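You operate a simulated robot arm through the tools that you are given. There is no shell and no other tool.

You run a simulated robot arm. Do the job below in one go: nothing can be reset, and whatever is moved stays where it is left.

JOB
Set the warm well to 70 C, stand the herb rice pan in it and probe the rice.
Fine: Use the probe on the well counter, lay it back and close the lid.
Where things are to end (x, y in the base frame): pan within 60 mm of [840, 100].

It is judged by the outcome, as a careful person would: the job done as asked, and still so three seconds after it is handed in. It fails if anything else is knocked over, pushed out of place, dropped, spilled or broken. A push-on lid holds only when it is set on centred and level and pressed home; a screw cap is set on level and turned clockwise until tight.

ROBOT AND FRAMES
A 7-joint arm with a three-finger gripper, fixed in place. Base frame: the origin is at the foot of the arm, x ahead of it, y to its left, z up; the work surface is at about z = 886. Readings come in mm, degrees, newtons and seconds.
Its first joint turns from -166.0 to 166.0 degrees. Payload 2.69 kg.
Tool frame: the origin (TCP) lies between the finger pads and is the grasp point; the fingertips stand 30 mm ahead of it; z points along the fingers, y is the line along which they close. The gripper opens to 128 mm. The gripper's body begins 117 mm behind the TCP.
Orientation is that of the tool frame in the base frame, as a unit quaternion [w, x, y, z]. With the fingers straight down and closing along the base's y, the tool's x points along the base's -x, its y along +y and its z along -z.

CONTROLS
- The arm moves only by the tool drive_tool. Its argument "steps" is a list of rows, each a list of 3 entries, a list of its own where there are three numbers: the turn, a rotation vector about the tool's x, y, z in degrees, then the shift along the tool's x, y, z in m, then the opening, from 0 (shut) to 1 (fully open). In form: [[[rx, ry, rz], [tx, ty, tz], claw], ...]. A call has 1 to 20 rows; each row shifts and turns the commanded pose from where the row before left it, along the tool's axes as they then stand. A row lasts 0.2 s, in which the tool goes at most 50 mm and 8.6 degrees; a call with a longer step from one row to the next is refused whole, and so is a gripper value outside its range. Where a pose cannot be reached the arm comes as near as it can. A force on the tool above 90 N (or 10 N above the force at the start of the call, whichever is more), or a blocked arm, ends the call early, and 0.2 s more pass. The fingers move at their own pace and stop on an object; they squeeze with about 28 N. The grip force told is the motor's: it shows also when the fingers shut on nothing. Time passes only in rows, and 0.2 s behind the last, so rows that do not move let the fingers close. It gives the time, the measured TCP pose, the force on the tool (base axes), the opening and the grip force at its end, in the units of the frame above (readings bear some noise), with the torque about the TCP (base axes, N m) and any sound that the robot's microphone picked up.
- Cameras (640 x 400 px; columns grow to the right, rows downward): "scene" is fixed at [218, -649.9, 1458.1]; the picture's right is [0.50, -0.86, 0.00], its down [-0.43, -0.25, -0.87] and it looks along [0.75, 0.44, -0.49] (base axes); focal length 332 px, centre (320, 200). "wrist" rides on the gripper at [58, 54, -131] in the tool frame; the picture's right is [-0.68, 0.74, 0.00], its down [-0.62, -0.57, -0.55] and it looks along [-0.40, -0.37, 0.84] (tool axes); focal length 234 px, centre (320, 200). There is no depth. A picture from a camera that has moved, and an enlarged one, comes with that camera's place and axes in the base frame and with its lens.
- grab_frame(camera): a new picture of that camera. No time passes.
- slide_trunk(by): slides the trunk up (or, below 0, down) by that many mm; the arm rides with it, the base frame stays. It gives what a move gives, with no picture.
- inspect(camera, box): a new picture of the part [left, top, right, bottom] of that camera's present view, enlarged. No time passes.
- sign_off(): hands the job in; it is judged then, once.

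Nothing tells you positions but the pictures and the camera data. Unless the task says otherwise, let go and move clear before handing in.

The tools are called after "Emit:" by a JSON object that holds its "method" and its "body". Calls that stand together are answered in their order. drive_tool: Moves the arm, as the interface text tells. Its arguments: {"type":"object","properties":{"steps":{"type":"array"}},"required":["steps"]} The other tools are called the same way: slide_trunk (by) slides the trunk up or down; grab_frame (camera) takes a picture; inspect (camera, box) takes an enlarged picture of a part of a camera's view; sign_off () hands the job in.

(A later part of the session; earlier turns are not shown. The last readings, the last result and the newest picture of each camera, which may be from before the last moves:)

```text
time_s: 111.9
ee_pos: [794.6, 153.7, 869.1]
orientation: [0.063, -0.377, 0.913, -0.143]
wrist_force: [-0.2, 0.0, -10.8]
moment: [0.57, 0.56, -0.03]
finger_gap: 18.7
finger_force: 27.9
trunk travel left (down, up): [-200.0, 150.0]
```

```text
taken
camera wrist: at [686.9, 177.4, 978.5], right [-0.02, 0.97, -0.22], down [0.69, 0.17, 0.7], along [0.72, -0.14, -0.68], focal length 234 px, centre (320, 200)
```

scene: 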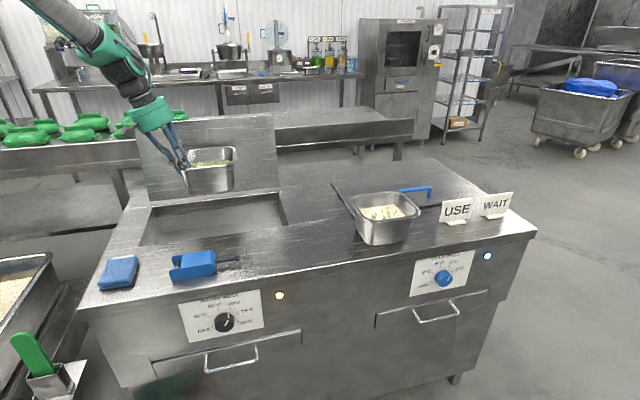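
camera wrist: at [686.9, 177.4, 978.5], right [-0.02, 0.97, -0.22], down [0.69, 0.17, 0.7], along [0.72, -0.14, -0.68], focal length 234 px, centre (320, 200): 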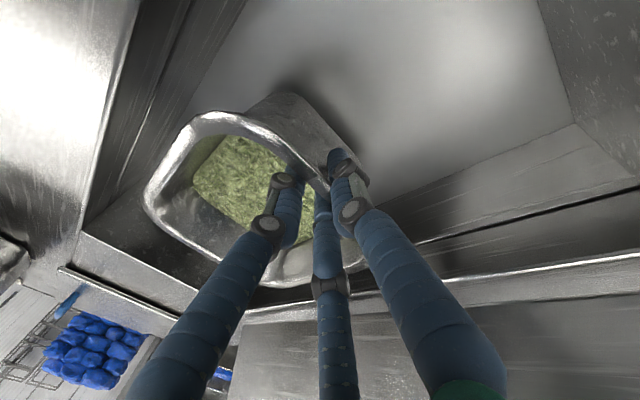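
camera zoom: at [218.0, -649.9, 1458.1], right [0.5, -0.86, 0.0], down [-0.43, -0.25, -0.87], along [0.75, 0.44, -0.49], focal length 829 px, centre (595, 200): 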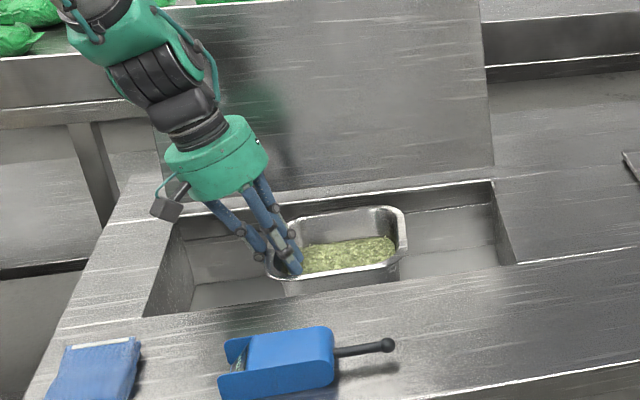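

Emit:
{"method": "drive_tool", "body": {"steps": [[[0, 0, 0], [0, 0.0031, 0.0095], 0.0], [[0, 0, 0], [0, 0.0031, 0.0095], 0.0], [[0, 0, 0], [0, 0.0031, 0.0095], 0.0], [[0, 0, 0], [0, 0, 0], 0.0]]}}

Emit:
{"method": "drive_tool", "body": {"steps": [[[0, 0, 0], [0, 0.0012, 0.0038], 0.0], [[0, 0, 0], [0, 0.0012, 0.0038], 0.0], [[0, 0, 0], [0, 0, 0], 0.0]]}}

```text
time_s: 112.9
ee_pos: [796.0, 155.4, 849.3]
orientation: [0.07, -0.377, 0.912, -0.144]
wrist_force: [1.9, 4.2, 68.5]
moment: [-0.01, 0.83, 0.08]
finger_gap: 20.9
finger_force: 27.8
trunk travel left (down, up): [-200.0, 150.0]
```

```text
time_s: 113.3
ee_pos: [800.7, 156.7, 849.4]
orientation: [0.072, -0.377, 0.912, -0.145]
wrist_force: [4.8, -1.7, 25.7]
moment: [-0.77, 1.1, -0.08]
finger_gap: 21.1
finger_force: 28.0
trunk travel left (down, up): [-200.0, 150.0]
stopped in row 2: the force on the tool passed its limit at 95 N (the readings are from after the stop); the commanded pose is now the measured one
```

The pan has reached the well floor. Let me look before releasing.

Emit:
{"method": "inspect", "body": {"camera": "scene", "box": [120, 120, 300, 280]}}

Emit:
{"method": "grab_frame", "body": {"camera": "wrist"}}

```text
2.50 times, centred on (210, 200) of scene
camera zoom: at [218.0, -649.9, 1458.1], right [0.5, -0.86, 0.0], down [-0.43, -0.25, -0.87], along [0.75, 0.44, -0.49], focal length 829 px, centre (595, 200)
```

zoom: 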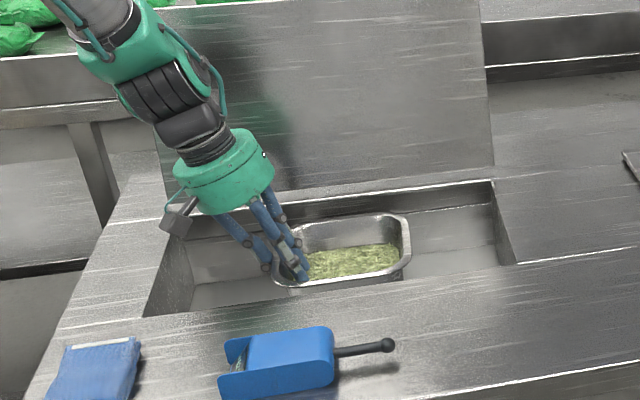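

```text
taken
camera wrist: at [693.1, 178.2, 956.3], right [-0.01, 0.98, -0.22], down [0.68, 0.17, 0.71], along [0.73, -0.14, -0.67], focal length 234 px, centre (320, 200)
```

wrist: 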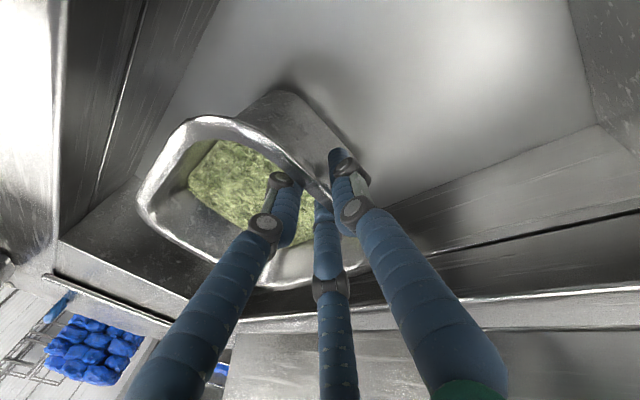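

Emit:
{"method": "drive_tool", "body": {"steps": [[[0, 0, 0], [0, -0.0006, -0.0019], 0.0], [[0, 0, 0], [0, 0, 0], 0.18], [[0, 0, 0], [0, 0, 0], 0.22], [[0, 0, 0], [0, 0, 0], 0.28], [[0, 0, 0], [0, 0, 0], 0.35], [[0, 0, 0], [0, 0, 0], 0.4], [[0, 0, 0], [0, 0, 0], 0.4]]}}

Emit:
{"method": "grab_frame", "body": {"camera": "wrist"}}

Emit:
{"method": "inspect", "body": {"camera": "scene", "box": [150, 170, 270, 270]}}

```text
time_s: 114.9
ee_pos: [798.9, 156.4, 847.3]
orientation: [0.068, -0.378, 0.912, -0.144]
wrist_force: [0.1, -0.5, 0.3]
moment: [0.0, 0.03, 0.0]
finger_gap: 51.3
finger_force: 0.0
trunk travel left (down, up): [-200.0, 150.0]
```

```text
taken
camera wrist: at [691.5, 178.6, 955.4], right [-0.01, 0.98, -0.22], down [0.68, 0.17, 0.71], along [0.73, -0.14, -0.67], focal length 234 px, centre (320, 200)
```

wrist: 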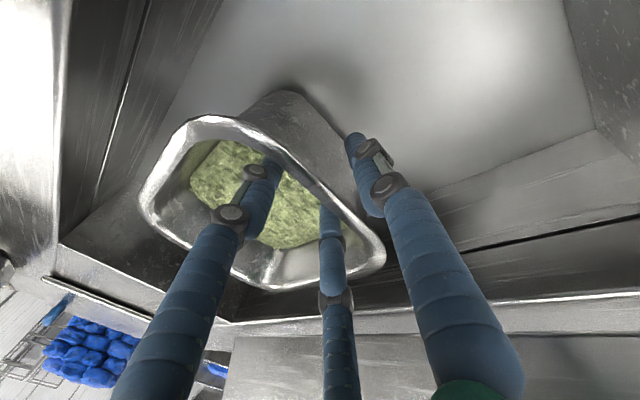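

```text
4.00 times, centred on (210, 220) of scene
camera zoom: at [218.0, -649.9, 1458.1], right [0.5, -0.86, 0.0], down [-0.43, -0.25, -0.87], along [0.75, 0.44, -0.49], focal length 1327 px, centre (760, 120)
```

zoom: 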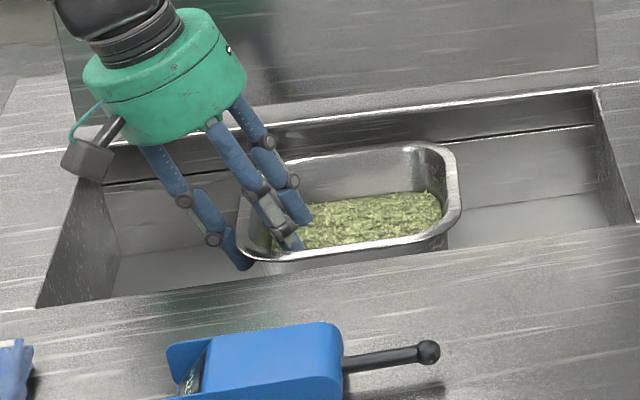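

The pan stands free. Withdrawing along the tool axis, then up.

Emit:
{"method": "drive_tool", "body": {"steps": [[[0, 0, 0], [0, 0, -0.015], 0.4], [[0, 0, 0], [0, 0, -0.02], 0.4], [[0, 0, 0], [0, 0, -0.03], 0.4], [[0, 0, 0], [0, 0, -0.04], 0.4], [[0, 0, 0], [0, 0, -0.045], 0.4], [[0, 0, 0], [0, 0, -0.045], 0.4], [[0, 0, 0], [0, 0, -0.045], 0.4], [[0, 0, 0], [0, 0, 0], 0.4]]}}

Emit:
{"method": "grab_frame", "body": {"camera": "wrist"}}

Emit:
{"method": "grab_frame", "body": {"camera": "scene"}}

Emit:
{"method": "inspect", "body": {"camera": "scene", "box": [110, 170, 310, 300]}}

```text
time_s: 116.7
ee_pos: [743.6, 210.2, 1075.6]
orientation: [0.069, -0.377, 0.912, -0.144]
wrist_force: [0.0, 0.2, 0.6]
moment: [-0.03, -0.02, 0.01]
finger_gap: 51.3
finger_force: 0.1
trunk travel left (down, up): [-200.0, 150.0]
```

```text
taken
camera wrist: at [635.4, 232.4, 1183.5], right [-0.01, 0.98, -0.22], down [0.68, 0.17, 0.71], along [0.73, -0.14, -0.67], focal length 234 px, centre (320, 200)
```

wrist: 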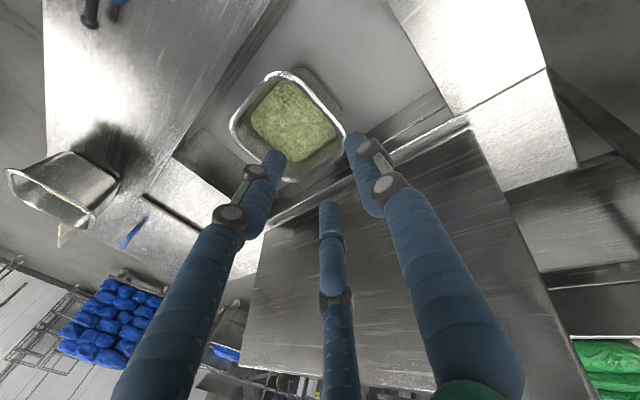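

```text
taken
```

scene: 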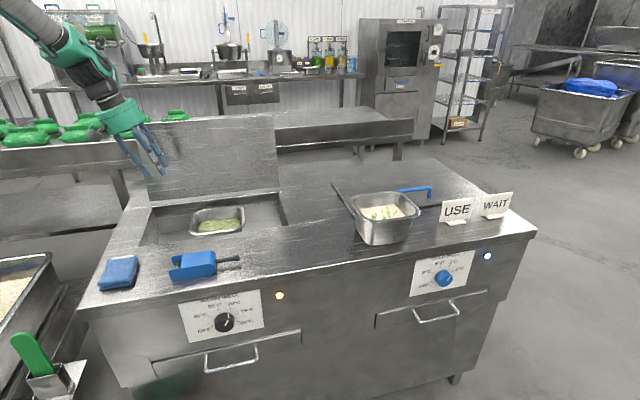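

```text
3.08 times, centred on (210, 235) of scene
camera zoom: at [218.0, -649.9, 1458.1], right [0.5, -0.86, 0.0], down [-0.43, -0.25, -0.87], along [0.75, 0.44, -0.49], focal length 1021 px, centre (658, 92)
```

zoom: 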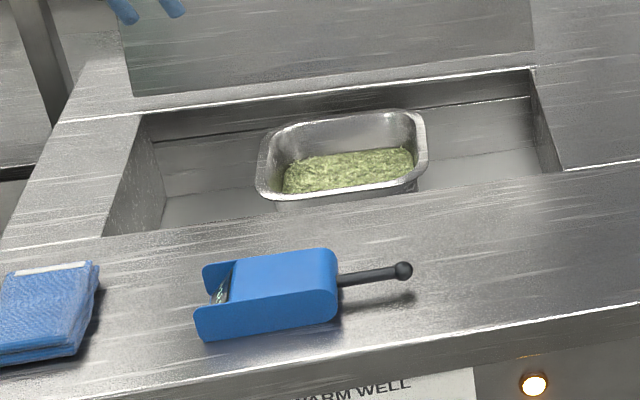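

The pan is in the well near (846, 108). Next, the probe: I'll straighten the tool, turn it and go over the probe for a close look.

Emit:
{"method": "drive_tool", "body": {"steps": [[[-6, 0, 0], [0, 0, 0], 0.7], [[-6, 0, 0], [0, 0, 0], 0.7], [[-6, 0, 0], [0, 0, 0], 0.7], [[0, 0, 0], [0.0412, -0.0126, 0], 0.7], [[0, 0, 0], [0.0412, -0.0126, 0], 0.7], [[0, 0, 0], [0.0412, -0.0126, 0], 0.7], [[0, 0, 0], [0.0412, -0.0126, 0], 0.7], [[0, 0, 0], [0.0412, -0.0126, 0], 0.7], [[0, 0, 0], [0.0412, -0.0126, 0], 0.7], [[0, 0, 0], [0.0412, -0.0126, 0], 0.7], [[0, 0, 0], [0, 0, 0], 0.7]]}}

Emit:
{"method": "drive_tool", "body": {"steps": [[[0, 0, 8.1818], [0, 0, 0], 1], [[0, 0, 8.1818], [0, 0, 0], 1], [[0, 0, 8.1818], [0, 0, 0], 1], [[0, 0, 8.1818], [0, 0, 0], 1], [[0, 0, 8.1818], [0, 0, 0], 1], [[0, 0, 8.1818], [0, 0, 0], 1], [[0, 0, 8.1818], [0, 0, 0], 1], [[0, 0, 8.1818], [0, 0, 0], 1], [[0, 0, 8.1818], [0, 0, 0], 1], [[0, 0, 8.1818], [0, 0, 0], 1], [[0, 0, 8.1818], [0, 0, 0], 1], [[0, 0, 0], [0, 0, 0], 1], [[0, 0, 0], [0, 0, 0], 1]]}}

Emit:
{"method": "grab_frame", "body": {"camera": "wrist"}}

Emit:
{"method": "grab_frame", "body": {"camera": "scene"}}

```text
time_s: 119.1
ee_pos: [600.2, -61.7, 1068.3]
orientation: [0.009, -0.383, 0.924, 0.001]
wrist_force: [0.4, 0.8, 0.1]
moment: [0.07, -0.02, 0.02]
finger_gap: 89.6
finger_force: 0.0
trunk travel left (down, up): [-200.0, 150.0]
```

```text
time_s: 121.9
ee_pos: [601.4, -60.8, 1070.9]
orientation: [0.005, 0.382, 0.924, 0.007]
wrist_force: [-0.3, 0.0, -0.2]
moment: [-0.02, 0.04, -0.02]
finger_gap: 127.8
finger_force: 0.1
trunk travel left (down, up): [-200.0, 150.0]
```

```text
taken
camera wrist: at [596.4, 17.1, 1203.7], right [1.0, 0.04, 0.02], down [0.03, -0.84, 0.54], along [0.04, -0.54, -0.84], focal length 234 px, centre (320, 200)
```

wrist: 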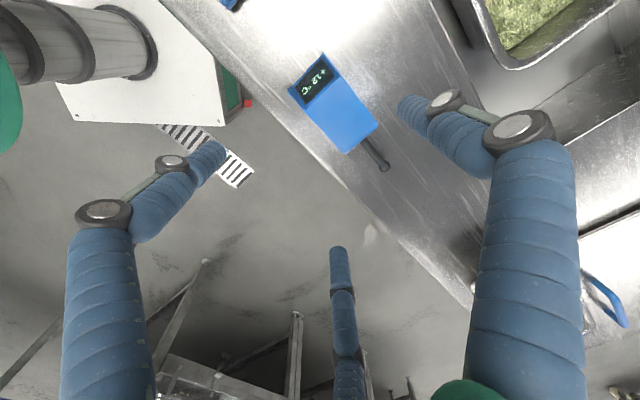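

```text
taken
```

scene: 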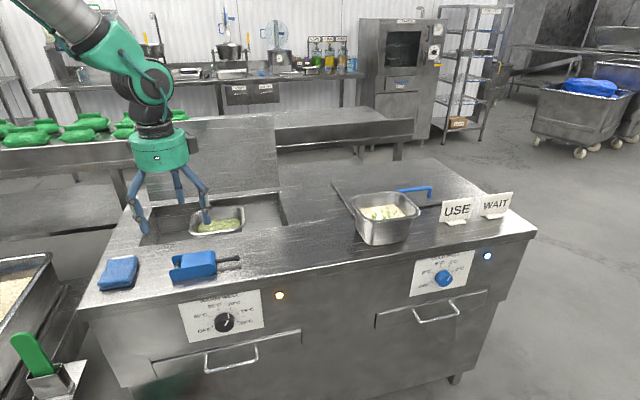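

Emit:
{"method": "inspect", "body": {"camera": "wrist", "box": [270, 30, 430, 190]}}

```text
2.50 times, centred on (350, 110) of wrist
camera zoom: at [596.4, 17.1, 1203.7], right [1.0, 0.04, 0.02], down [0.03, -0.84, 0.54], along [0.04, -0.54, -0.84], focal length 585 px, centre (245, 425)
```

zoom: 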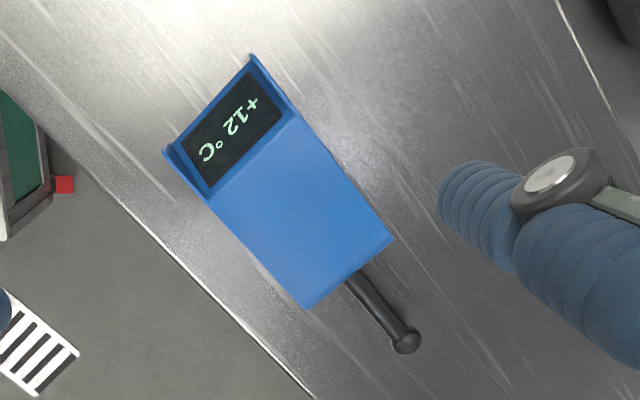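

The probe body is about 51 x 100 mm, on an axis at depth 411, with its rod toward +along and its tip near along 580. I'll descend astride the body.

Emit:
{"method": "drive_tool", "body": {"steps": [[[0.96, 0, 0], [0, 0, 0], 1], [[0, 0, 0], [0.001, 0.02, 0], 1], [[0, 0, 0], [0, 0, 0.035], 1], [[0, 0, 0], [0, 0, 0.035], 1], [[0, 0, 0], [0, 0, 0.03], 1], [[0, 0, 0], [0, 0, 0], 1], [[0, 0, 0], [0, 0, 0], 1]]}}

Emit:
{"method": "grab_frame", "body": {"camera": "wrist"}}

Emit:
{"method": "inspect", "body": {"camera": "scene", "box": [130, 190, 290, 310]}}

```text
time_s: 123.5
ee_pos: [616.0, -48.6, 973.4]
orientation: [0.002, 0.382, 0.924, -0.001]
wrist_force: [0.2, -0.5, -0.6]
moment: [0.03, -0.05, -0.01]
finger_gap: 128.0
finger_force: 0.0
trunk travel left (down, up): [-200.0, 150.0]
```

```text
taken
camera wrist: at [612.2, 30.6, 1104.8], right [1.0, 0.04, 0.0], down [0.03, -0.83, 0.55], along [0.03, -0.55, -0.83], focal length 234 px, centre (320, 200)
```

wrist: 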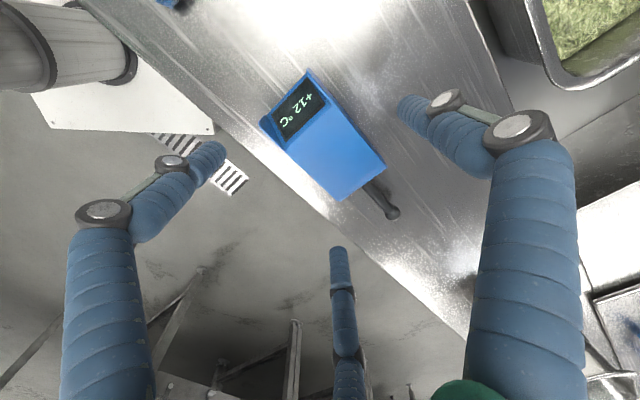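

```text
3.33 times, centred on (210, 250) of scene
camera zoom: at [218.0, -649.9, 1458.1], right [0.5, -0.86, 0.0], down [-0.43, -0.25, -0.87], along [0.75, 0.44, -0.49], focal length 1106 px, centre (687, 33)
```

zoom: 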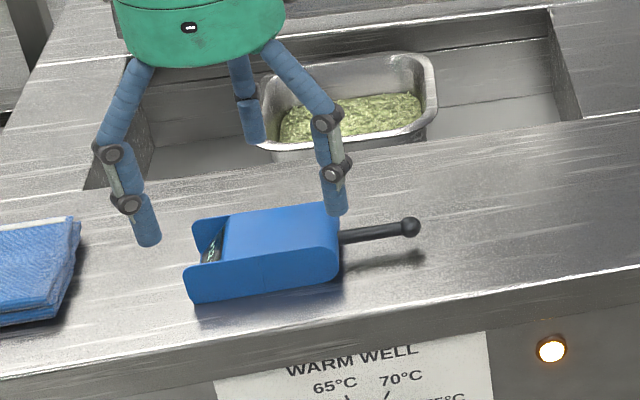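

Emit:
{"method": "drive_tool", "body": {"steps": [[[0, 0, 0], [0.004, 0, 0.02], 1], [[0, 0, 0], [0, 0, 0.015], 1], [[0, 0, 0], [0, 0, 0.012], 1], [[0, 0, 0], [0, 0, 0], 1], [[0, 0, 0], [0, 0, 0], 1]]}}

Emit:
{"method": "grab_frame", "body": {"camera": "wrist"}}

Emit:
{"method": "inspect", "body": {"camera": "scene", "box": [130, 190, 290, 310]}}

```text
time_s: 124.7
ee_pos: [613.4, -45.0, 922.8]
orientation: [0.003, 0.383, 0.924, 0.0]
wrist_force: [-0.5, 0.3, -0.2]
moment: [-0.01, 0.0, 0.0]
finger_gap: 127.9
finger_force: 0.0
trunk travel left (down, up): [-200.0, 150.0]
```

```text
taken
camera wrist: at [609.7, 34.6, 1055.4], right [1.0, 0.04, 0.0], down [0.03, -0.83, 0.55], along [0.03, -0.55, -0.83], focal length 234 px, centre (320, 200)
```

wrist: 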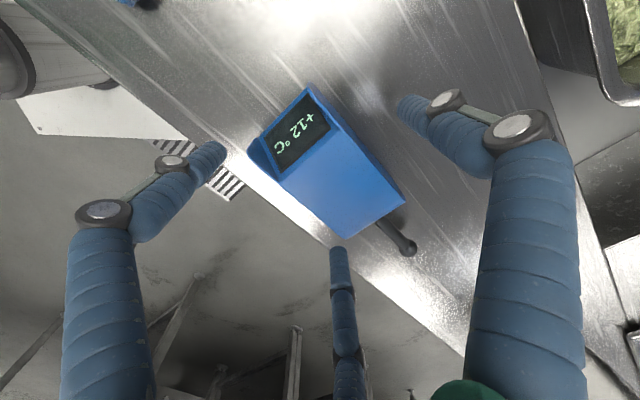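

```text
3.33 times, centred on (210, 250) of scene
camera zoom: at [218.0, -649.9, 1458.1], right [0.5, -0.86, 0.0], down [-0.43, -0.25, -0.87], along [0.75, 0.44, -0.49], focal length 1106 px, centre (687, 33)
```

zoom: 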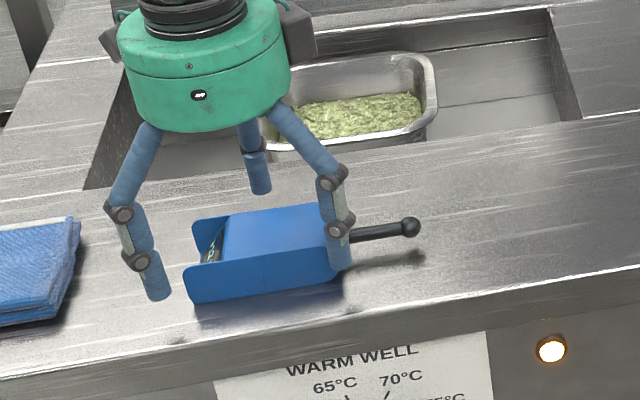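

Emit:
{"method": "drive_tool", "body": {"steps": [[[0, 0, 0], [0, 0, 0], 0.9], [[0, 0, 0], [0, 0, 0], 0.8], [[0, 0, 0], [0, 0, 0], 0.7], [[0, 0, 0], [0, 0, 0], 0.6], [[0, 0, 0], [0, 0, 0], 0.5], [[0, 0, 0], [0, 0, 0], 0.4], [[0, 0, 0], [0, 0, 0], 0.4]]}}

Emit:
{"method": "grab_frame", "body": {"camera": "wrist"}}

Emit:
{"method": "inspect", "body": {"camera": "scene", "box": [130, 190, 290, 310]}}

```text
time_s: 126.3
ee_pos: [614.5, -44.0, 923.3]
orientation: [0.002, 0.381, 0.924, -0.001]
wrist_force: [-0.5, -1.0, 3.7]
moment: [0.05, 0.03, 0.09]
finger_gap: 77.8
finger_force: 28.0
trunk travel left (down, up): [-200.0, 150.0]
```

```text
taken
camera wrist: at [609.8, 34.6, 1055.6], right [1.0, 0.04, 0.0], down [0.03, -0.83, 0.55], along [0.03, -0.55, -0.83], focal length 234 px, centre (320, 200)
```

wrist: 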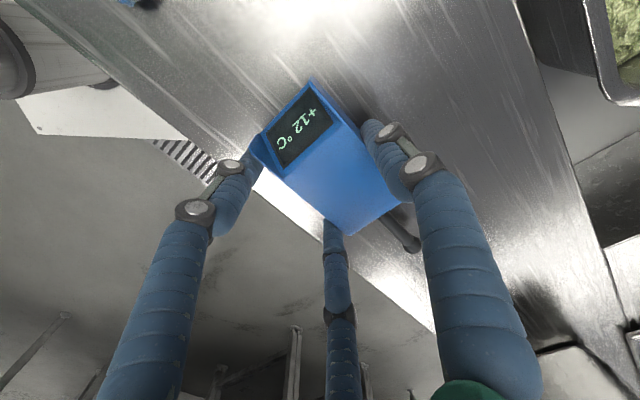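

```text
3.33 times, centred on (210, 250) of scene
camera zoom: at [218.0, -649.9, 1458.1], right [0.5, -0.86, 0.0], down [-0.43, -0.25, -0.87], along [0.75, 0.44, -0.49], focal length 1106 px, centre (687, 33)
```

zoom: 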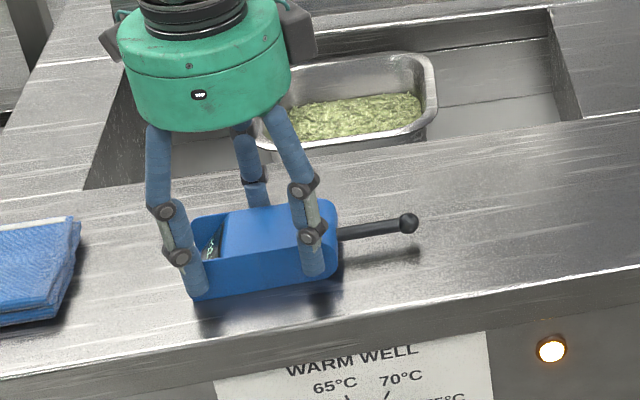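

Gripped squarely. I'll lift the probe gently and check the hold.

Emit:
{"method": "drive_tool", "body": {"steps": [[[0, 0, 0], [0, 0, -0.008], 0.3], [[0, 0, 0], [0, 0, -0.015], 0.3], [[0, 0, 0], [0, 0, -0.03], 0.3], [[0, 0, 0], [0, 0, -0.04], 0.3], [[0, 0, 0], [0, 0, -0.04], 0.3], [[0, 0, 0], [0, 0, -0.04], 0.3], [[0, 0, 0], [0, 0, 0], 0.3]]}}

Emit:
{"method": "inspect", "body": {"camera": "scene", "box": [110, 110, 310, 260]}}

```text
time_s: 127.9
ee_pos: [610.9, -41.9, 1095.9]
orientation: [0.003, 0.382, 0.924, 0.0]
wrist_force: [-0.7, 0.5, -1.2]
moment: [0.0, -0.02, 0.0]
finger_gap: 78.0
finger_force: 27.6
trunk travel left (down, up): [-200.0, 150.0]
```

```text
2.67 times, centred on (210, 185) of scene
camera zoom: at [218.0, -649.9, 1458.1], right [0.5, -0.86, 0.0], down [-0.43, -0.25, -0.87], along [0.75, 0.44, -0.49], focal length 885 px, centre (613, 240)
```

zoom: 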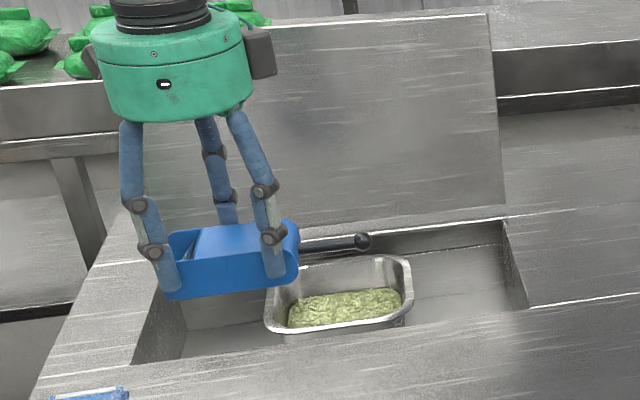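

The probe is held well. I'll tip it 50° so that its rod points down-right, then bring it to just above the pan.

Emit:
{"method": "drive_tool", "body": {"steps": [[[0, 7.1429, 0], [0, 0, 0], 0.3], [[0, 7.1429, 0], [0, 0, 0], 0.3], [[0, 7.1429, 0], [0, 0, 0], 0.3], [[0, 7.1429, 0], [0, 0, 0], 0.3], [[0, 7.1429, 0], [0, 0, 0], 0.3], [[0, 7.1429, 0], [0, 0, 0], 0.3], [[0, 7.1429, 0], [0, 0, 0], 0.3], [[0, 0, 0], [0, 0, 0], 0.3]]}}

Emit:
{"method": "inspect", "body": {"camera": "scene", "box": [110, 60, 310, 260]}}

```text
time_s: 129.7
ee_pos: [612.7, -43.3, 1097.6]
orientation: [-0.389, 0.347, 0.838, 0.161]
wrist_force: [1.2, 0.1, -1.3]
moment: [0.03, 0.05, 0.03]
finger_gap: 77.6
finger_force: 28.3
trunk travel left (down, up): [-200.0, 150.0]
```

```text
2.00 times, centred on (210, 160) of scene
camera zoom: at [218.0, -649.9, 1458.1], right [0.5, -0.86, 0.0], down [-0.43, -0.25, -0.87], along [0.75, 0.44, -0.49], focal length 663 px, centre (540, 280)
```

zoom: 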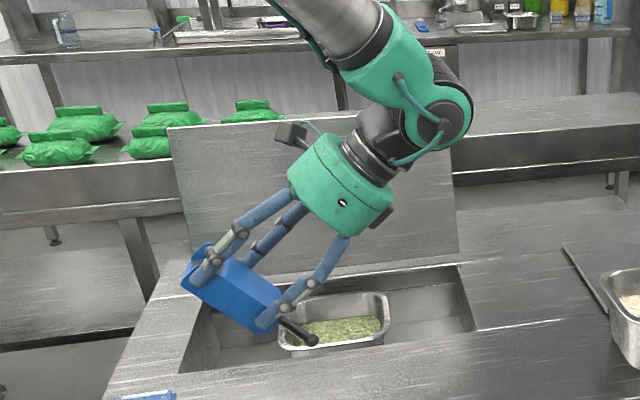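

Emit:
{"method": "drive_tool", "body": {"steps": [[[0, 0, 0], [0, 0.03, 0], 0.3], [[0, 0, 0], [0, 0.045, 0], 0.3], [[0, 0, 0], [0, 0.045, 0], 0.3], [[0, 0, 0], [0, 0.045, 0], 0.3], [[0, 0, 0], [0, 0.045, 0], 0.3], [[0, 0, 0], [0, 0.03, 0], 0.3], [[0, 0, 0], [0, 0.02, 0], 0.3], [[0, 0, 0], [0, 0, 0], 0.3], [[0, 0, 0], [0, 0, 0], 0.3]]}}

Emit:
{"method": "grab_frame", "body": {"camera": "scene"}}

Emit:
{"method": "grab_frame", "body": {"camera": "wrist"}}

```text
time_s: 131.7
ee_pos: [794.5, 143.0, 1095.7]
orientation: [-0.388, 0.347, 0.839, 0.161]
wrist_force: [0.6, 0.0, -0.7]
moment: [-0.06, 0.01, -0.02]
finger_gap: 77.7
finger_force: 27.8
trunk travel left (down, up): [-200.0, 150.0]
```

```text
taken
```

scene: 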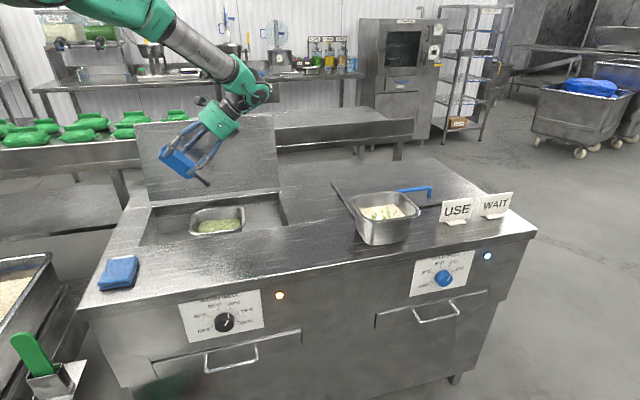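

```text
taken
camera wrist: at [876.1, 136.9, 1226.3], right [0.83, 0.21, -0.52], down [0.18, -0.98, -0.11], along [-0.53, 0.0, -0.85], focal length 234 px, centre (320, 200)
```

wrist: 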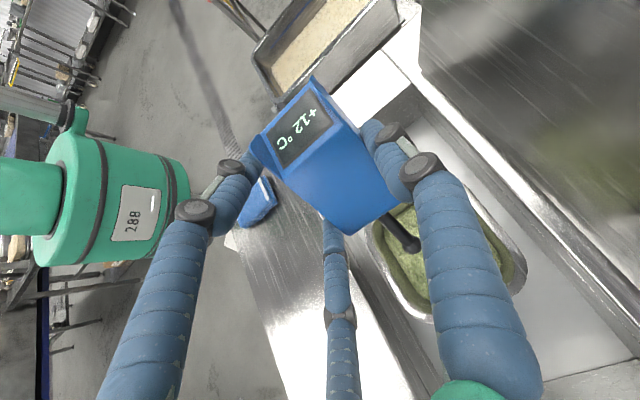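

Emit:
{"method": "drive_tool", "body": {"steps": [[[0, 0, 0], [-0.0118, 0, 0.0248], 0.3], [[0, 0, 0], [-0.0118, 0, 0.0248], 0.3], [[0, 0, 0], [-0.0118, 0, 0.0248], 0.3], [[0, 0, 0], [-0.0118, 0, 0.0248], 0.3], [[0, 0, 0], [0, 0, 0], 0.3], [[0, 0, 0], [0, 0, 0], 0.3]]}}

Emit:
{"method": "inspect", "body": {"camera": "scene", "box": [120, 110, 300, 260]}}

Emit:
{"method": "grab_frame", "body": {"camera": "wrist"}}

```text
time_s: 133.1
ee_pos: [763.2, 173.5, 996.0]
orientation: [-0.388, 0.346, 0.839, 0.16]
wrist_force: [-0.6, 0.4, -0.8]
moment: [-0.03, -0.02, 0.0]
finger_gap: 77.4
finger_force: 27.8
trunk travel left (down, up): [-200.0, 150.0]
```

```text
2.67 times, centred on (210, 185) of scene
camera zoom: at [218.0, -649.9, 1458.1], right [0.5, -0.86, 0.0], down [-0.43, -0.25, -0.87], along [0.75, 0.44, -0.49], focal length 885 px, centre (613, 240)
```

zoom: 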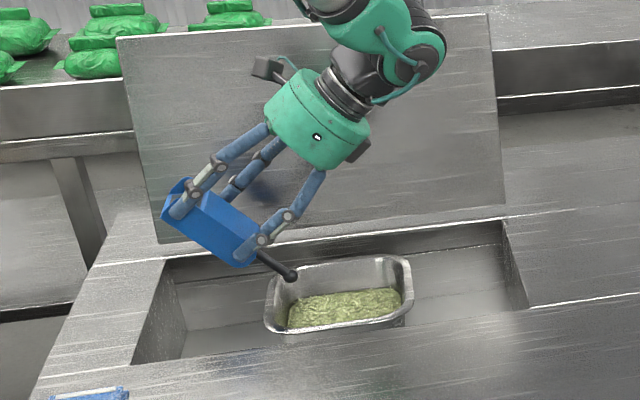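

```text
taken
camera wrist: at [845.3, 167.5, 1125.8], right [0.83, 0.21, -0.52], down [0.18, -0.98, -0.11], along [-0.53, 0.0, -0.85], focal length 234 px, centre (320, 200)
```

wrist: 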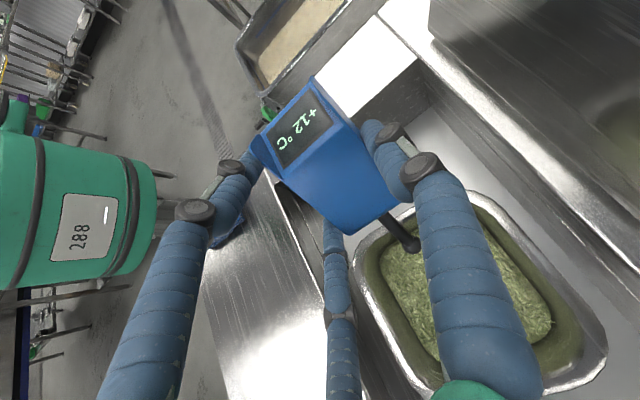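

The tip is right where computed, above the left part of the pan. I'll advance along the rod axis into the rice in steps.

Emit:
{"method": "drive_tool", "body": {"steps": [[[0, 0, 0], [-0.025, 0, 0], 0.3], [[0, 0, 0], [-0.025, 0, 0], 0.3], [[0, 0, 0], [-0.02, 0, 0], 0.3], [[0, 0, 0], [0, 0, 0], 0.3]]}}

Emit:
{"method": "inspect", "body": {"camera": "scene", "box": [150, 150, 270, 260]}}

Emit:
{"method": "grab_frame", "body": {"camera": "wrist"}}

```text
time_s: 134.1
ee_pos: [796.2, 139.7, 942.5]
orientation: [-0.388, 0.346, 0.839, 0.16]
wrist_force: [0.9, 0.5, -1.6]
moment: [-0.03, 0.06, -0.03]
finger_gap: 77.9
finger_force: 28.0
trunk travel left (down, up): [-200.0, 150.0]
```

```text
3.64 times, centred on (210, 205) of scene
camera zoom: at [218.0, -649.9, 1458.1], right [0.5, -0.86, 0.0], down [-0.43, -0.25, -0.87], along [0.75, 0.44, -0.49], focal length 1206 px, centre (720, 182)
```

zoom: 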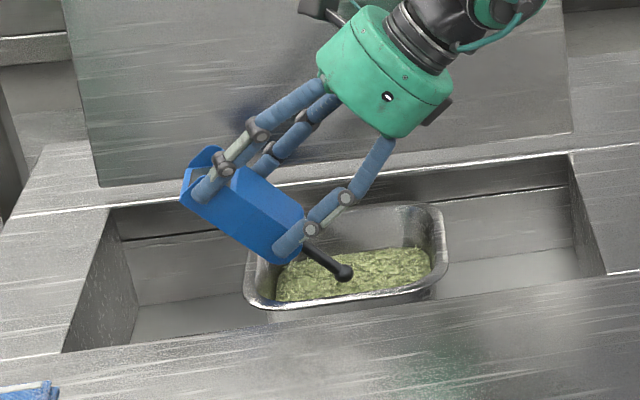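

```text
taken
camera wrist: at [878.9, 135.0, 1072.4], right [0.83, 0.21, -0.52], down [0.18, -0.98, -0.11], along [-0.53, 0.0, -0.85], focal length 234 px, centre (320, 200)
```

wrist: 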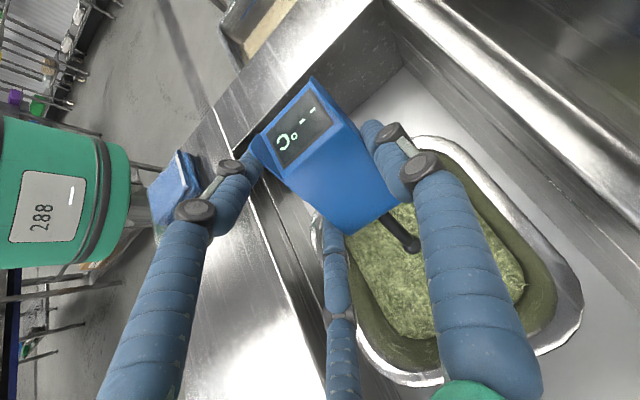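

The display has gone to "-- °C", so the tip is meeting the rice and measuring. I'll go deeper.

Emit:
{"method": "drive_tool", "body": {"steps": [[[0, 0, 0], [-0.012, 0, 0], 0.3], [[0, 0, 0], [-0.012, 0, 0], 0.3], [[0, 0, 0], [0, 0, 0], 0.3]]}}

Emit:
{"method": "inspect", "body": {"camera": "scene", "box": [150, 150, 270, 260]}}

Emit:
{"method": "grab_frame", "body": {"camera": "wrist"}}

```text
time_s: 134.9
ee_pos: [809.1, 129.6, 925.0]
orientation: [-0.388, 0.346, 0.839, 0.161]
wrist_force: [-0.1, 0.2, -0.6]
moment: [0.01, 0.01, 0.0]
finger_gap: 77.6
finger_force: 27.9
trunk travel left (down, up): [-200.0, 150.0]
```

```text
3.64 times, centred on (210, 205) of scene
camera zoom: at [218.0, -649.9, 1458.1], right [0.5, -0.86, 0.0], down [-0.43, -0.25, -0.87], along [0.75, 0.44, -0.49], focal length 1206 px, centre (720, 182)
```

zoom: 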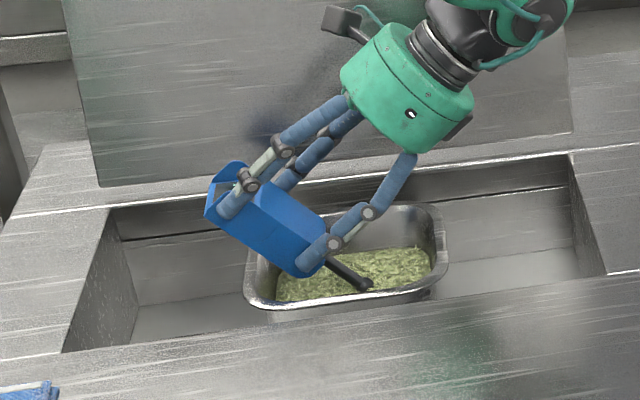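

```text
taken
camera wrist: at [890.3, 123.5, 1055.2], right [0.83, 0.21, -0.52], down [0.18, -0.98, -0.11], along [-0.53, 0.0, -0.85], focal length 234 px, centre (320, 200)
```

wrist: 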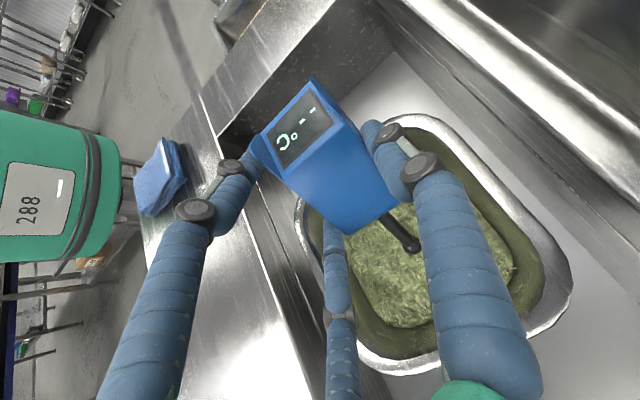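

The ball is still just above the rice. I'll lower straight down now.

Emit:
{"method": "drive_tool", "body": {"steps": [[[0, 0, 0], [-0.0061, 0, 0.0051], 0.3], [[0, 0, 0], [-0.0061, 0, 0.0051], 0.3], [[0, 0, 0], [0, 0, 0], 0.3]]}}

Emit:
{"method": "inspect", "body": {"camera": "scene", "box": [170, 170, 270, 260]}}

Emit:
{"method": "inspect", "body": {"camera": "wrist", "box": [240, 60, 460, 280]}}

```text
time_s: 135.7
ee_pos: [808.5, 130.8, 910.0]
orientation: [-0.388, 0.347, 0.839, 0.161]
wrist_force: [0.2, -0.7, -1.6]
moment: [0.0, 0.02, 0.02]
finger_gap: 77.9
finger_force: 27.5
trunk travel left (down, up): [-200.0, 150.0]
```

```text
4.44 times, centred on (220, 215) of scene
camera zoom: at [218.0, -649.9, 1458.1], right [0.5, -0.86, 0.0], down [-0.43, -0.25, -0.87], along [0.75, 0.44, -0.49], focal length 1474 px, centre (764, 133)
```

zoom: 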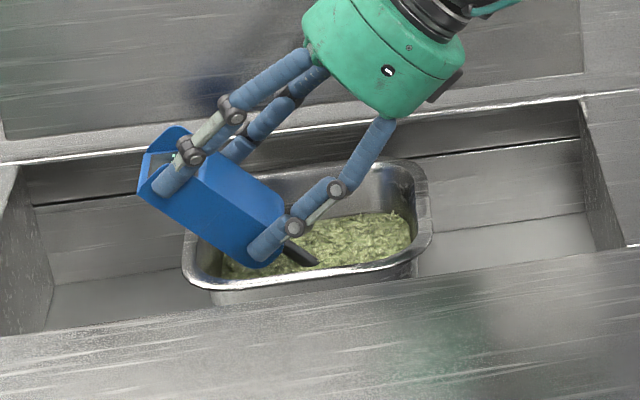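

```text
1.82 times, centred on (350, 170) of wrist
camera zoom: at [890.1, 124.7, 1039.7], right [0.83, 0.21, -0.52], down [0.18, -0.98, -0.11], along [-0.53, 0.0, -0.85], focal length 426 px, centre (266, 254)
```

zoom: 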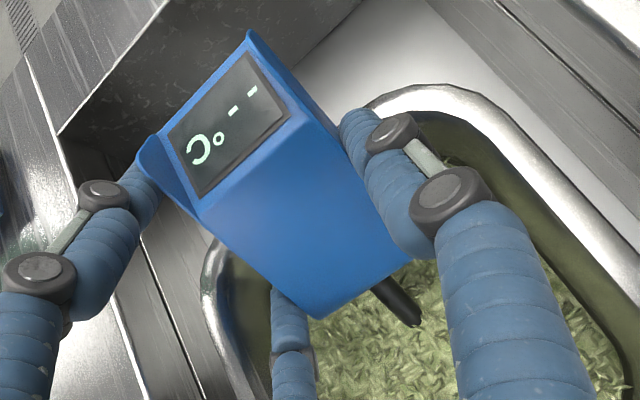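

The ball is under the rice now. A little deeper, then hold for the reading.

Emit:
{"method": "drive_tool", "body": {"steps": [[[0, 0, 0], [-0.0061, 0, 0.0051], 0.3], [[0, 0, 0], [0, 0, 0], 0.3], [[0, 0, 0], [0, 0, 0], 0.3], [[0, 0, 0], [0, 0, 0], 0.3], [[0, 0, 0], [0, 0, 0], 0.3], [[0, 0, 0], [0, 0, 0], 0.3]]}}

Emit:
{"method": "inspect", "body": {"camera": "scene", "box": [170, 170, 270, 260]}}

Emit:
{"method": "inspect", "body": {"camera": "wrist", "box": [240, 60, 460, 280]}}

```text
time_s: 137.1
ee_pos: [808.0, 130.6, 901.4]
orientation: [-0.388, 0.347, 0.839, 0.16]
wrist_force: [0.5, 0.4, -1.0]
moment: [-0.01, 0.01, 0.0]
finger_gap: 77.5
finger_force: 28.3
trunk travel left (down, up): [-200.0, 150.0]
```

```text
4.44 times, centred on (220, 215) of scene
camera zoom: at [218.0, -649.9, 1458.1], right [0.5, -0.86, 0.0], down [-0.43, -0.25, -0.87], along [0.75, 0.44, -0.49], focal length 1474 px, centre (764, 133)
```

zoom: 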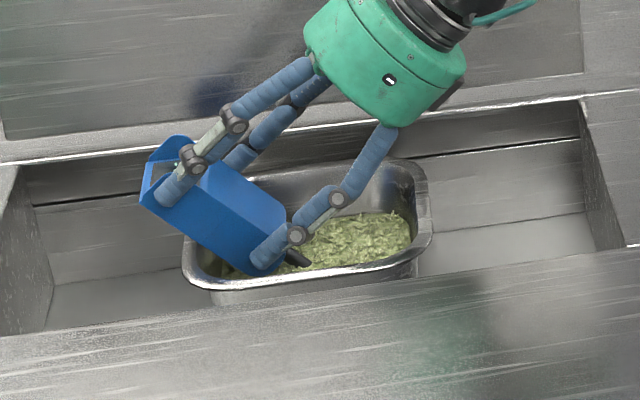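

```text
1.82 times, centred on (350, 170) of wrist
camera zoom: at [890.0, 124.4, 1032.7], right [0.83, 0.21, -0.52], down [0.18, -0.98, -0.11], along [-0.53, 0.0, -0.85], focal length 426 px, centre (266, 254)
```

zoom: 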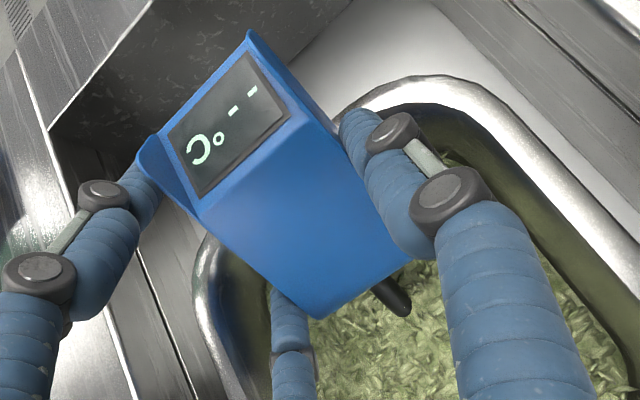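

Emit:
{"method": "drive_tool", "body": {"steps": [[[0, 0, 0], [0, 0, 0], 0.3], [[0, 0, 0], [0, 0, 0], 0.3], [[0, 0, 0], [0, 0, 0], 0.3], [[0, 0, 0], [0, 0, 0], 0.3], [[0, 0, 0], [0, 0, 0], 0.3], [[0, 0, 0], [0, 0, 0], 0.3], [[0, 0, 0], [0, 0, 0], 0.3], [[0, 0, 0], [0, 0, 0], 0.3], [[0, 0, 0], [0, 0, 0], 0.3], [[0, 0, 0], [0, 0, 0], 0.3], [[0, 0, 0], [0, 0, 0], 0.3], [[0, 0, 0], [0, 0, 0], 0.3]]}}

Emit:
{"method": "inspect", "body": {"camera": "wrist", "box": [240, 60, 460, 280]}}

```text
time_s: 139.7
ee_pos: [808.5, 129.9, 902.3]
orientation: [-0.389, 0.346, 0.839, 0.16]
wrist_force: [-0.3, -0.1, -0.8]
moment: [0.0, -0.03, -0.02]
finger_gap: 77.6
finger_force: 28.3
trunk travel left (down, up): [-200.0, 150.0]
```

```text
1.82 times, centred on (350, 170) of wrist
camera zoom: at [890.0, 124.4, 1032.7], right [0.83, 0.21, -0.52], down [0.18, -0.98, -0.11], along [-0.53, 0.0, -0.85], focal length 426 px, centre (266, 254)
```

zoom: 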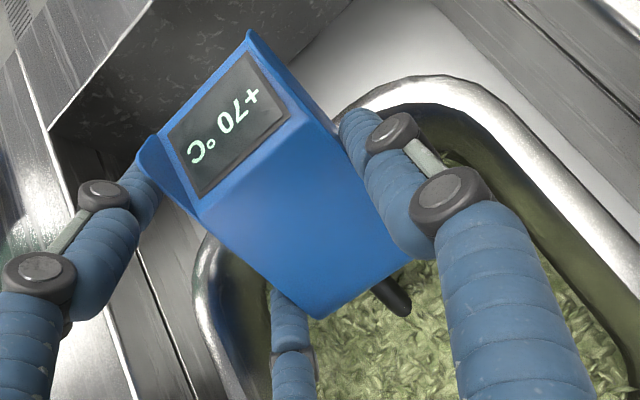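

The probe reads +70 °C. I'll hold a moment longer, then withdraw the way I came.

Emit:
{"method": "drive_tool", "body": {"steps": [[[0, 0, 0], [0, 0, 0], 0.3], [[0, 0, 0], [0, 0, 0], 0.3], [[0, 0, 0], [0, 0, 0], 0.3], [[0, 0, 0], [0.0092, 0, -0.0077], 0.3], [[0, 0, 0], [0.0092, 0, -0.0077], 0.3], [[0, 0, 0], [0.02, 0, 0], 0.3], [[0, 0, 0], [0.03, 0, 0], 0.3], [[0, 0, 0], [0.044, 0, 0], 0.3], [[0, 0, 0], [0.0118, 0, -0.0248], 0.3], [[0, 0, 0], [0.0118, 0, -0.0248], 0.3], [[0, 0, 0], [0.0118, 0, -0.0248], 0.3], [[0, 0, 0], [0.0118, 0, -0.0248], 0.3], [[0, 0, 0], [0, 0, 0], 0.3]]}}

Emit:
{"method": "grab_frame", "body": {"camera": "wrist"}}

Emit:
{"method": "grab_frame", "body": {"camera": "scene"}}

```text
time_s: 142.5
ee_pos: [798.0, 141.2, 1098.7]
orientation: [-0.389, 0.346, 0.838, 0.16]
wrist_force: [-0.7, -0.6, -0.7]
moment: [-0.05, -0.06, 0.0]
finger_gap: 77.7
finger_force: 27.9
trunk travel left (down, up): [-200.0, 150.0]
```

```text
taken
camera wrist: at [879.6, 135.1, 1228.8], right [0.83, 0.21, -0.52], down [0.18, -0.98, -0.11], along [-0.53, 0.0, -0.85], focal length 234 px, centre (320, 200)
```

wrist: 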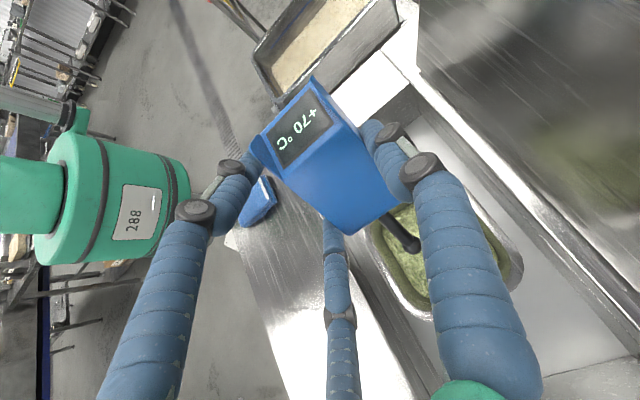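

```text
taken
```

scene: 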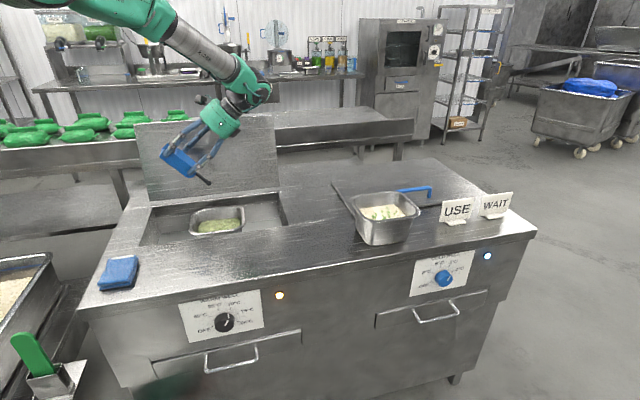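

Emit:
{"method": "drive_tool", "body": {"steps": [[[0, 0, 0], [0, -0.03, 0], 0.3], [[0, 0, 0], [0, -0.045, 0], 0.3], [[0, 0, 0], [0, -0.045, 0], 0.3], [[0, 0, 0], [0, -0.045, 0], 0.3], [[0, 0, 0], [0, -0.045, 0], 0.3], [[0, 0, 0], [0, -0.03, 0], 0.3], [[0, 0, 0], [0, -0.021, 0], 0.3], [[0, -7.1429, 0], [0, 0, 0], 0.3], [[0, -7.1429, 0], [0, 0, 0], 0.3], [[0, -7.1429, 0], [0, 0, 0], 0.3], [[0, -7.1429, 0], [0, 0, 0], 0.3], [[0, -7.1429, 0], [0, 0, 0], 0.3], [[0, -7.1429, 0], [0, 0, 0], 0.3], [[0, -7.1429, 0], [0, 0, 0], 0.3], [[0, 0, 0], [0, 0, 0], 0.3], [[0, 0, 0], [0, 0, 0], 0.3]]}}

Emit:
{"method": "inspect", "body": {"camera": "scene", "box": [110, 110, 310, 260]}}

```text
time_s: 145.9
ee_pos: [611.1, -42.0, 1096.0]
orientation: [0.002, 0.382, 0.924, -0.001]
wrist_force: [0.2, -0.3, -0.8]
moment: [-0.02, 0.06, 0.03]
finger_gap: 77.5
finger_force: 28.1
trunk travel left (down, up): [-200.0, 150.0]
```

```text
2.67 times, centred on (210, 185) of scene
camera zoom: at [218.0, -649.9, 1458.1], right [0.5, -0.86, 0.0], down [-0.43, -0.25, -0.87], along [0.75, 0.44, -0.49], focal length 885 px, centre (613, 240)
```

zoom: 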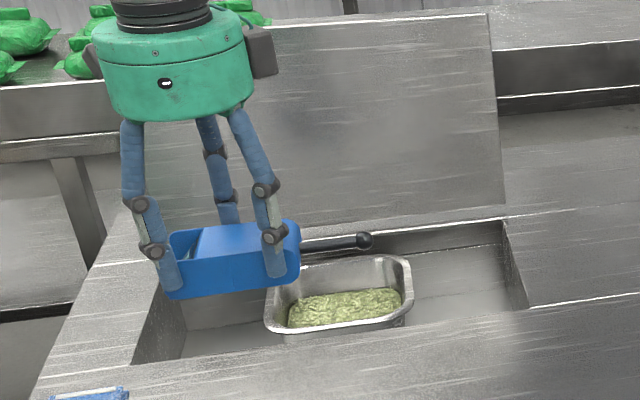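

Back at exactly the pose reached after the lift. Lowering the probe to where it lay.

Emit:
{"method": "drive_tool", "body": {"steps": [[[0, 0, 0], [0, 0, 0.04], 0.3], [[0, 0, 0], [0, 0, 0.04], 0.3], [[0, 0, 0], [0, 0, 0.04], 0.3], [[0, 0, 0], [0, 0, 0.03], 0.3], [[0, 0, 0], [0, 0, 0.014], 0.3], [[0, 0, 0], [0, 0, 0.006], 0.3], [[0, 0, 0], [0, 0, 0.002], 0.3], [[0, 0, 0], [0, 0, 0], 0.3]]}}

Emit:
{"method": "inspect", "body": {"camera": "scene", "box": [130, 190, 290, 310]}}

```text
time_s: 147.7
ee_pos: [611.2, -44.7, 923.3]
orientation: [0.002, 0.382, 0.924, -0.001]
wrist_force: [1.0, 0.1, -0.4]
moment: [-0.01, 0.0, 0.0]
finger_gap: 77.7
finger_force: 27.3
trunk travel left (down, up): [-200.0, 150.0]
```

```text
3.33 times, centred on (210, 250) of scene
camera zoom: at [218.0, -649.9, 1458.1], right [0.5, -0.86, 0.0], down [-0.43, -0.25, -0.87], along [0.75, 0.44, -0.49], focal length 1106 px, centre (687, 33)
```

zoom: 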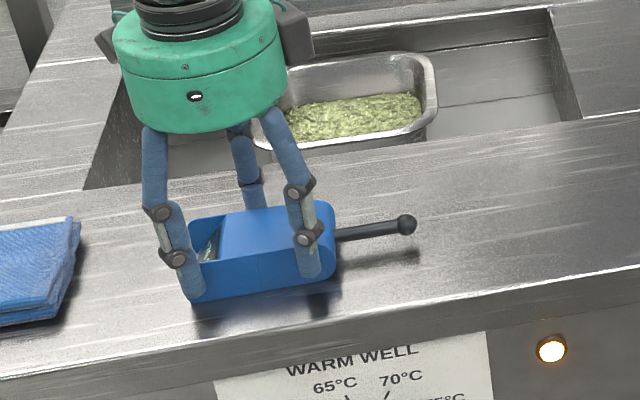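

Emit:
{"method": "drive_tool", "body": {"steps": [[[0, 0, 0], [0, 0, 0.001], 0.3], [[0, 0, 0], [0, 0, 0], 0.3]]}}

```text
time_s: 148.3
ee_pos: [611.9, -44.2, 923.4]
orientation: [0.003, 0.381, 0.924, -0.002]
wrist_force: [-2.5, -1.4, 10.8]
moment: [0.25, 0.07, 0.08]
finger_gap: 77.2
finger_force: 27.7
trunk travel left (down, up): [-200.0, 150.0]
```

It rests on the counter (10.8 N up). Opening gently and rising clear.

Emit:
{"method": "drive_tool", "body": {"steps": [[[0, 0, 0], [0, 0, -0.0005], 0.5], [[0, 0, 0], [0, 0, 0], 0.65], [[0, 0, 0], [0, 0, 0], 0.75], [[0, 0, 0], [0, 0, 0], 0.85], [[0, 0, 0], [0, 0, 0], 1], [[0, 0, 0], [0, 0, 0], 1], [[0, 0, 0], [0, 0, -0.03], 1], [[0, 0, 0], [0, 0, -0.045], 1], [[0, 0, 0], [0, 0, -0.045], 1], [[0, 0, 0], [0, 0, -0.045], 1], [[0, 0, 0], [0, 0, 0], 1]]}}

Emit:
{"method": "grab_frame", "body": {"camera": "scene"}}

Emit:
{"method": "grab_frame", "body": {"camera": "wrist"}}

```text
time_s: 150.7
ee_pos: [610.3, -44.3, 1090.0]
orientation: [0.002, 0.382, 0.924, -0.002]
wrist_force: [-0.6, 0.6, 0.8]
moment: [0.0, -0.03, 0.03]
finger_gap: 127.9
finger_force: 0.1
trunk travel left (down, up): [-200.0, 150.0]
```

```text
taken
```

scene: 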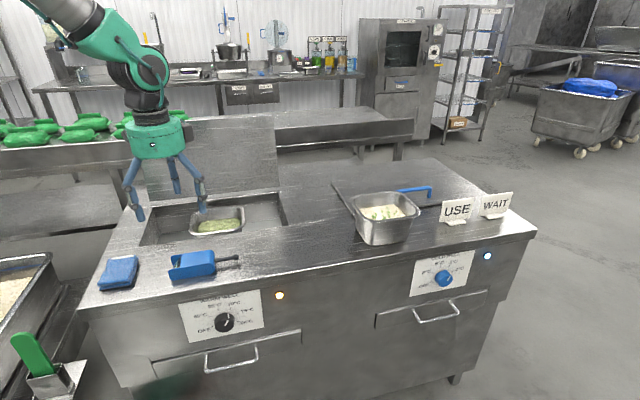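

```text
taken
camera wrist: at [605.6, 35.3, 1221.6], right [1.0, 0.04, 0.0], down [0.03, -0.83, 0.55], along [0.03, -0.55, -0.83], focal length 234 px, centre (320, 200)
```

wrist: 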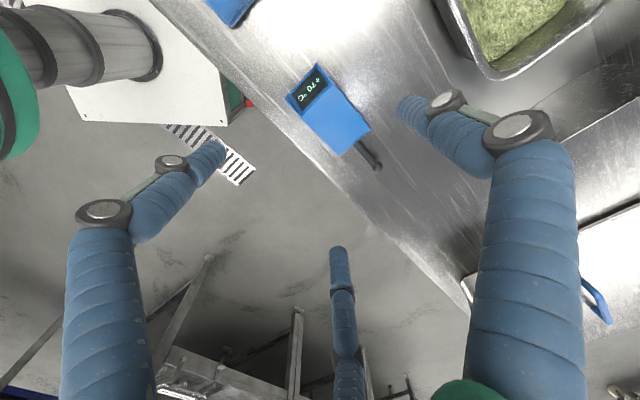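

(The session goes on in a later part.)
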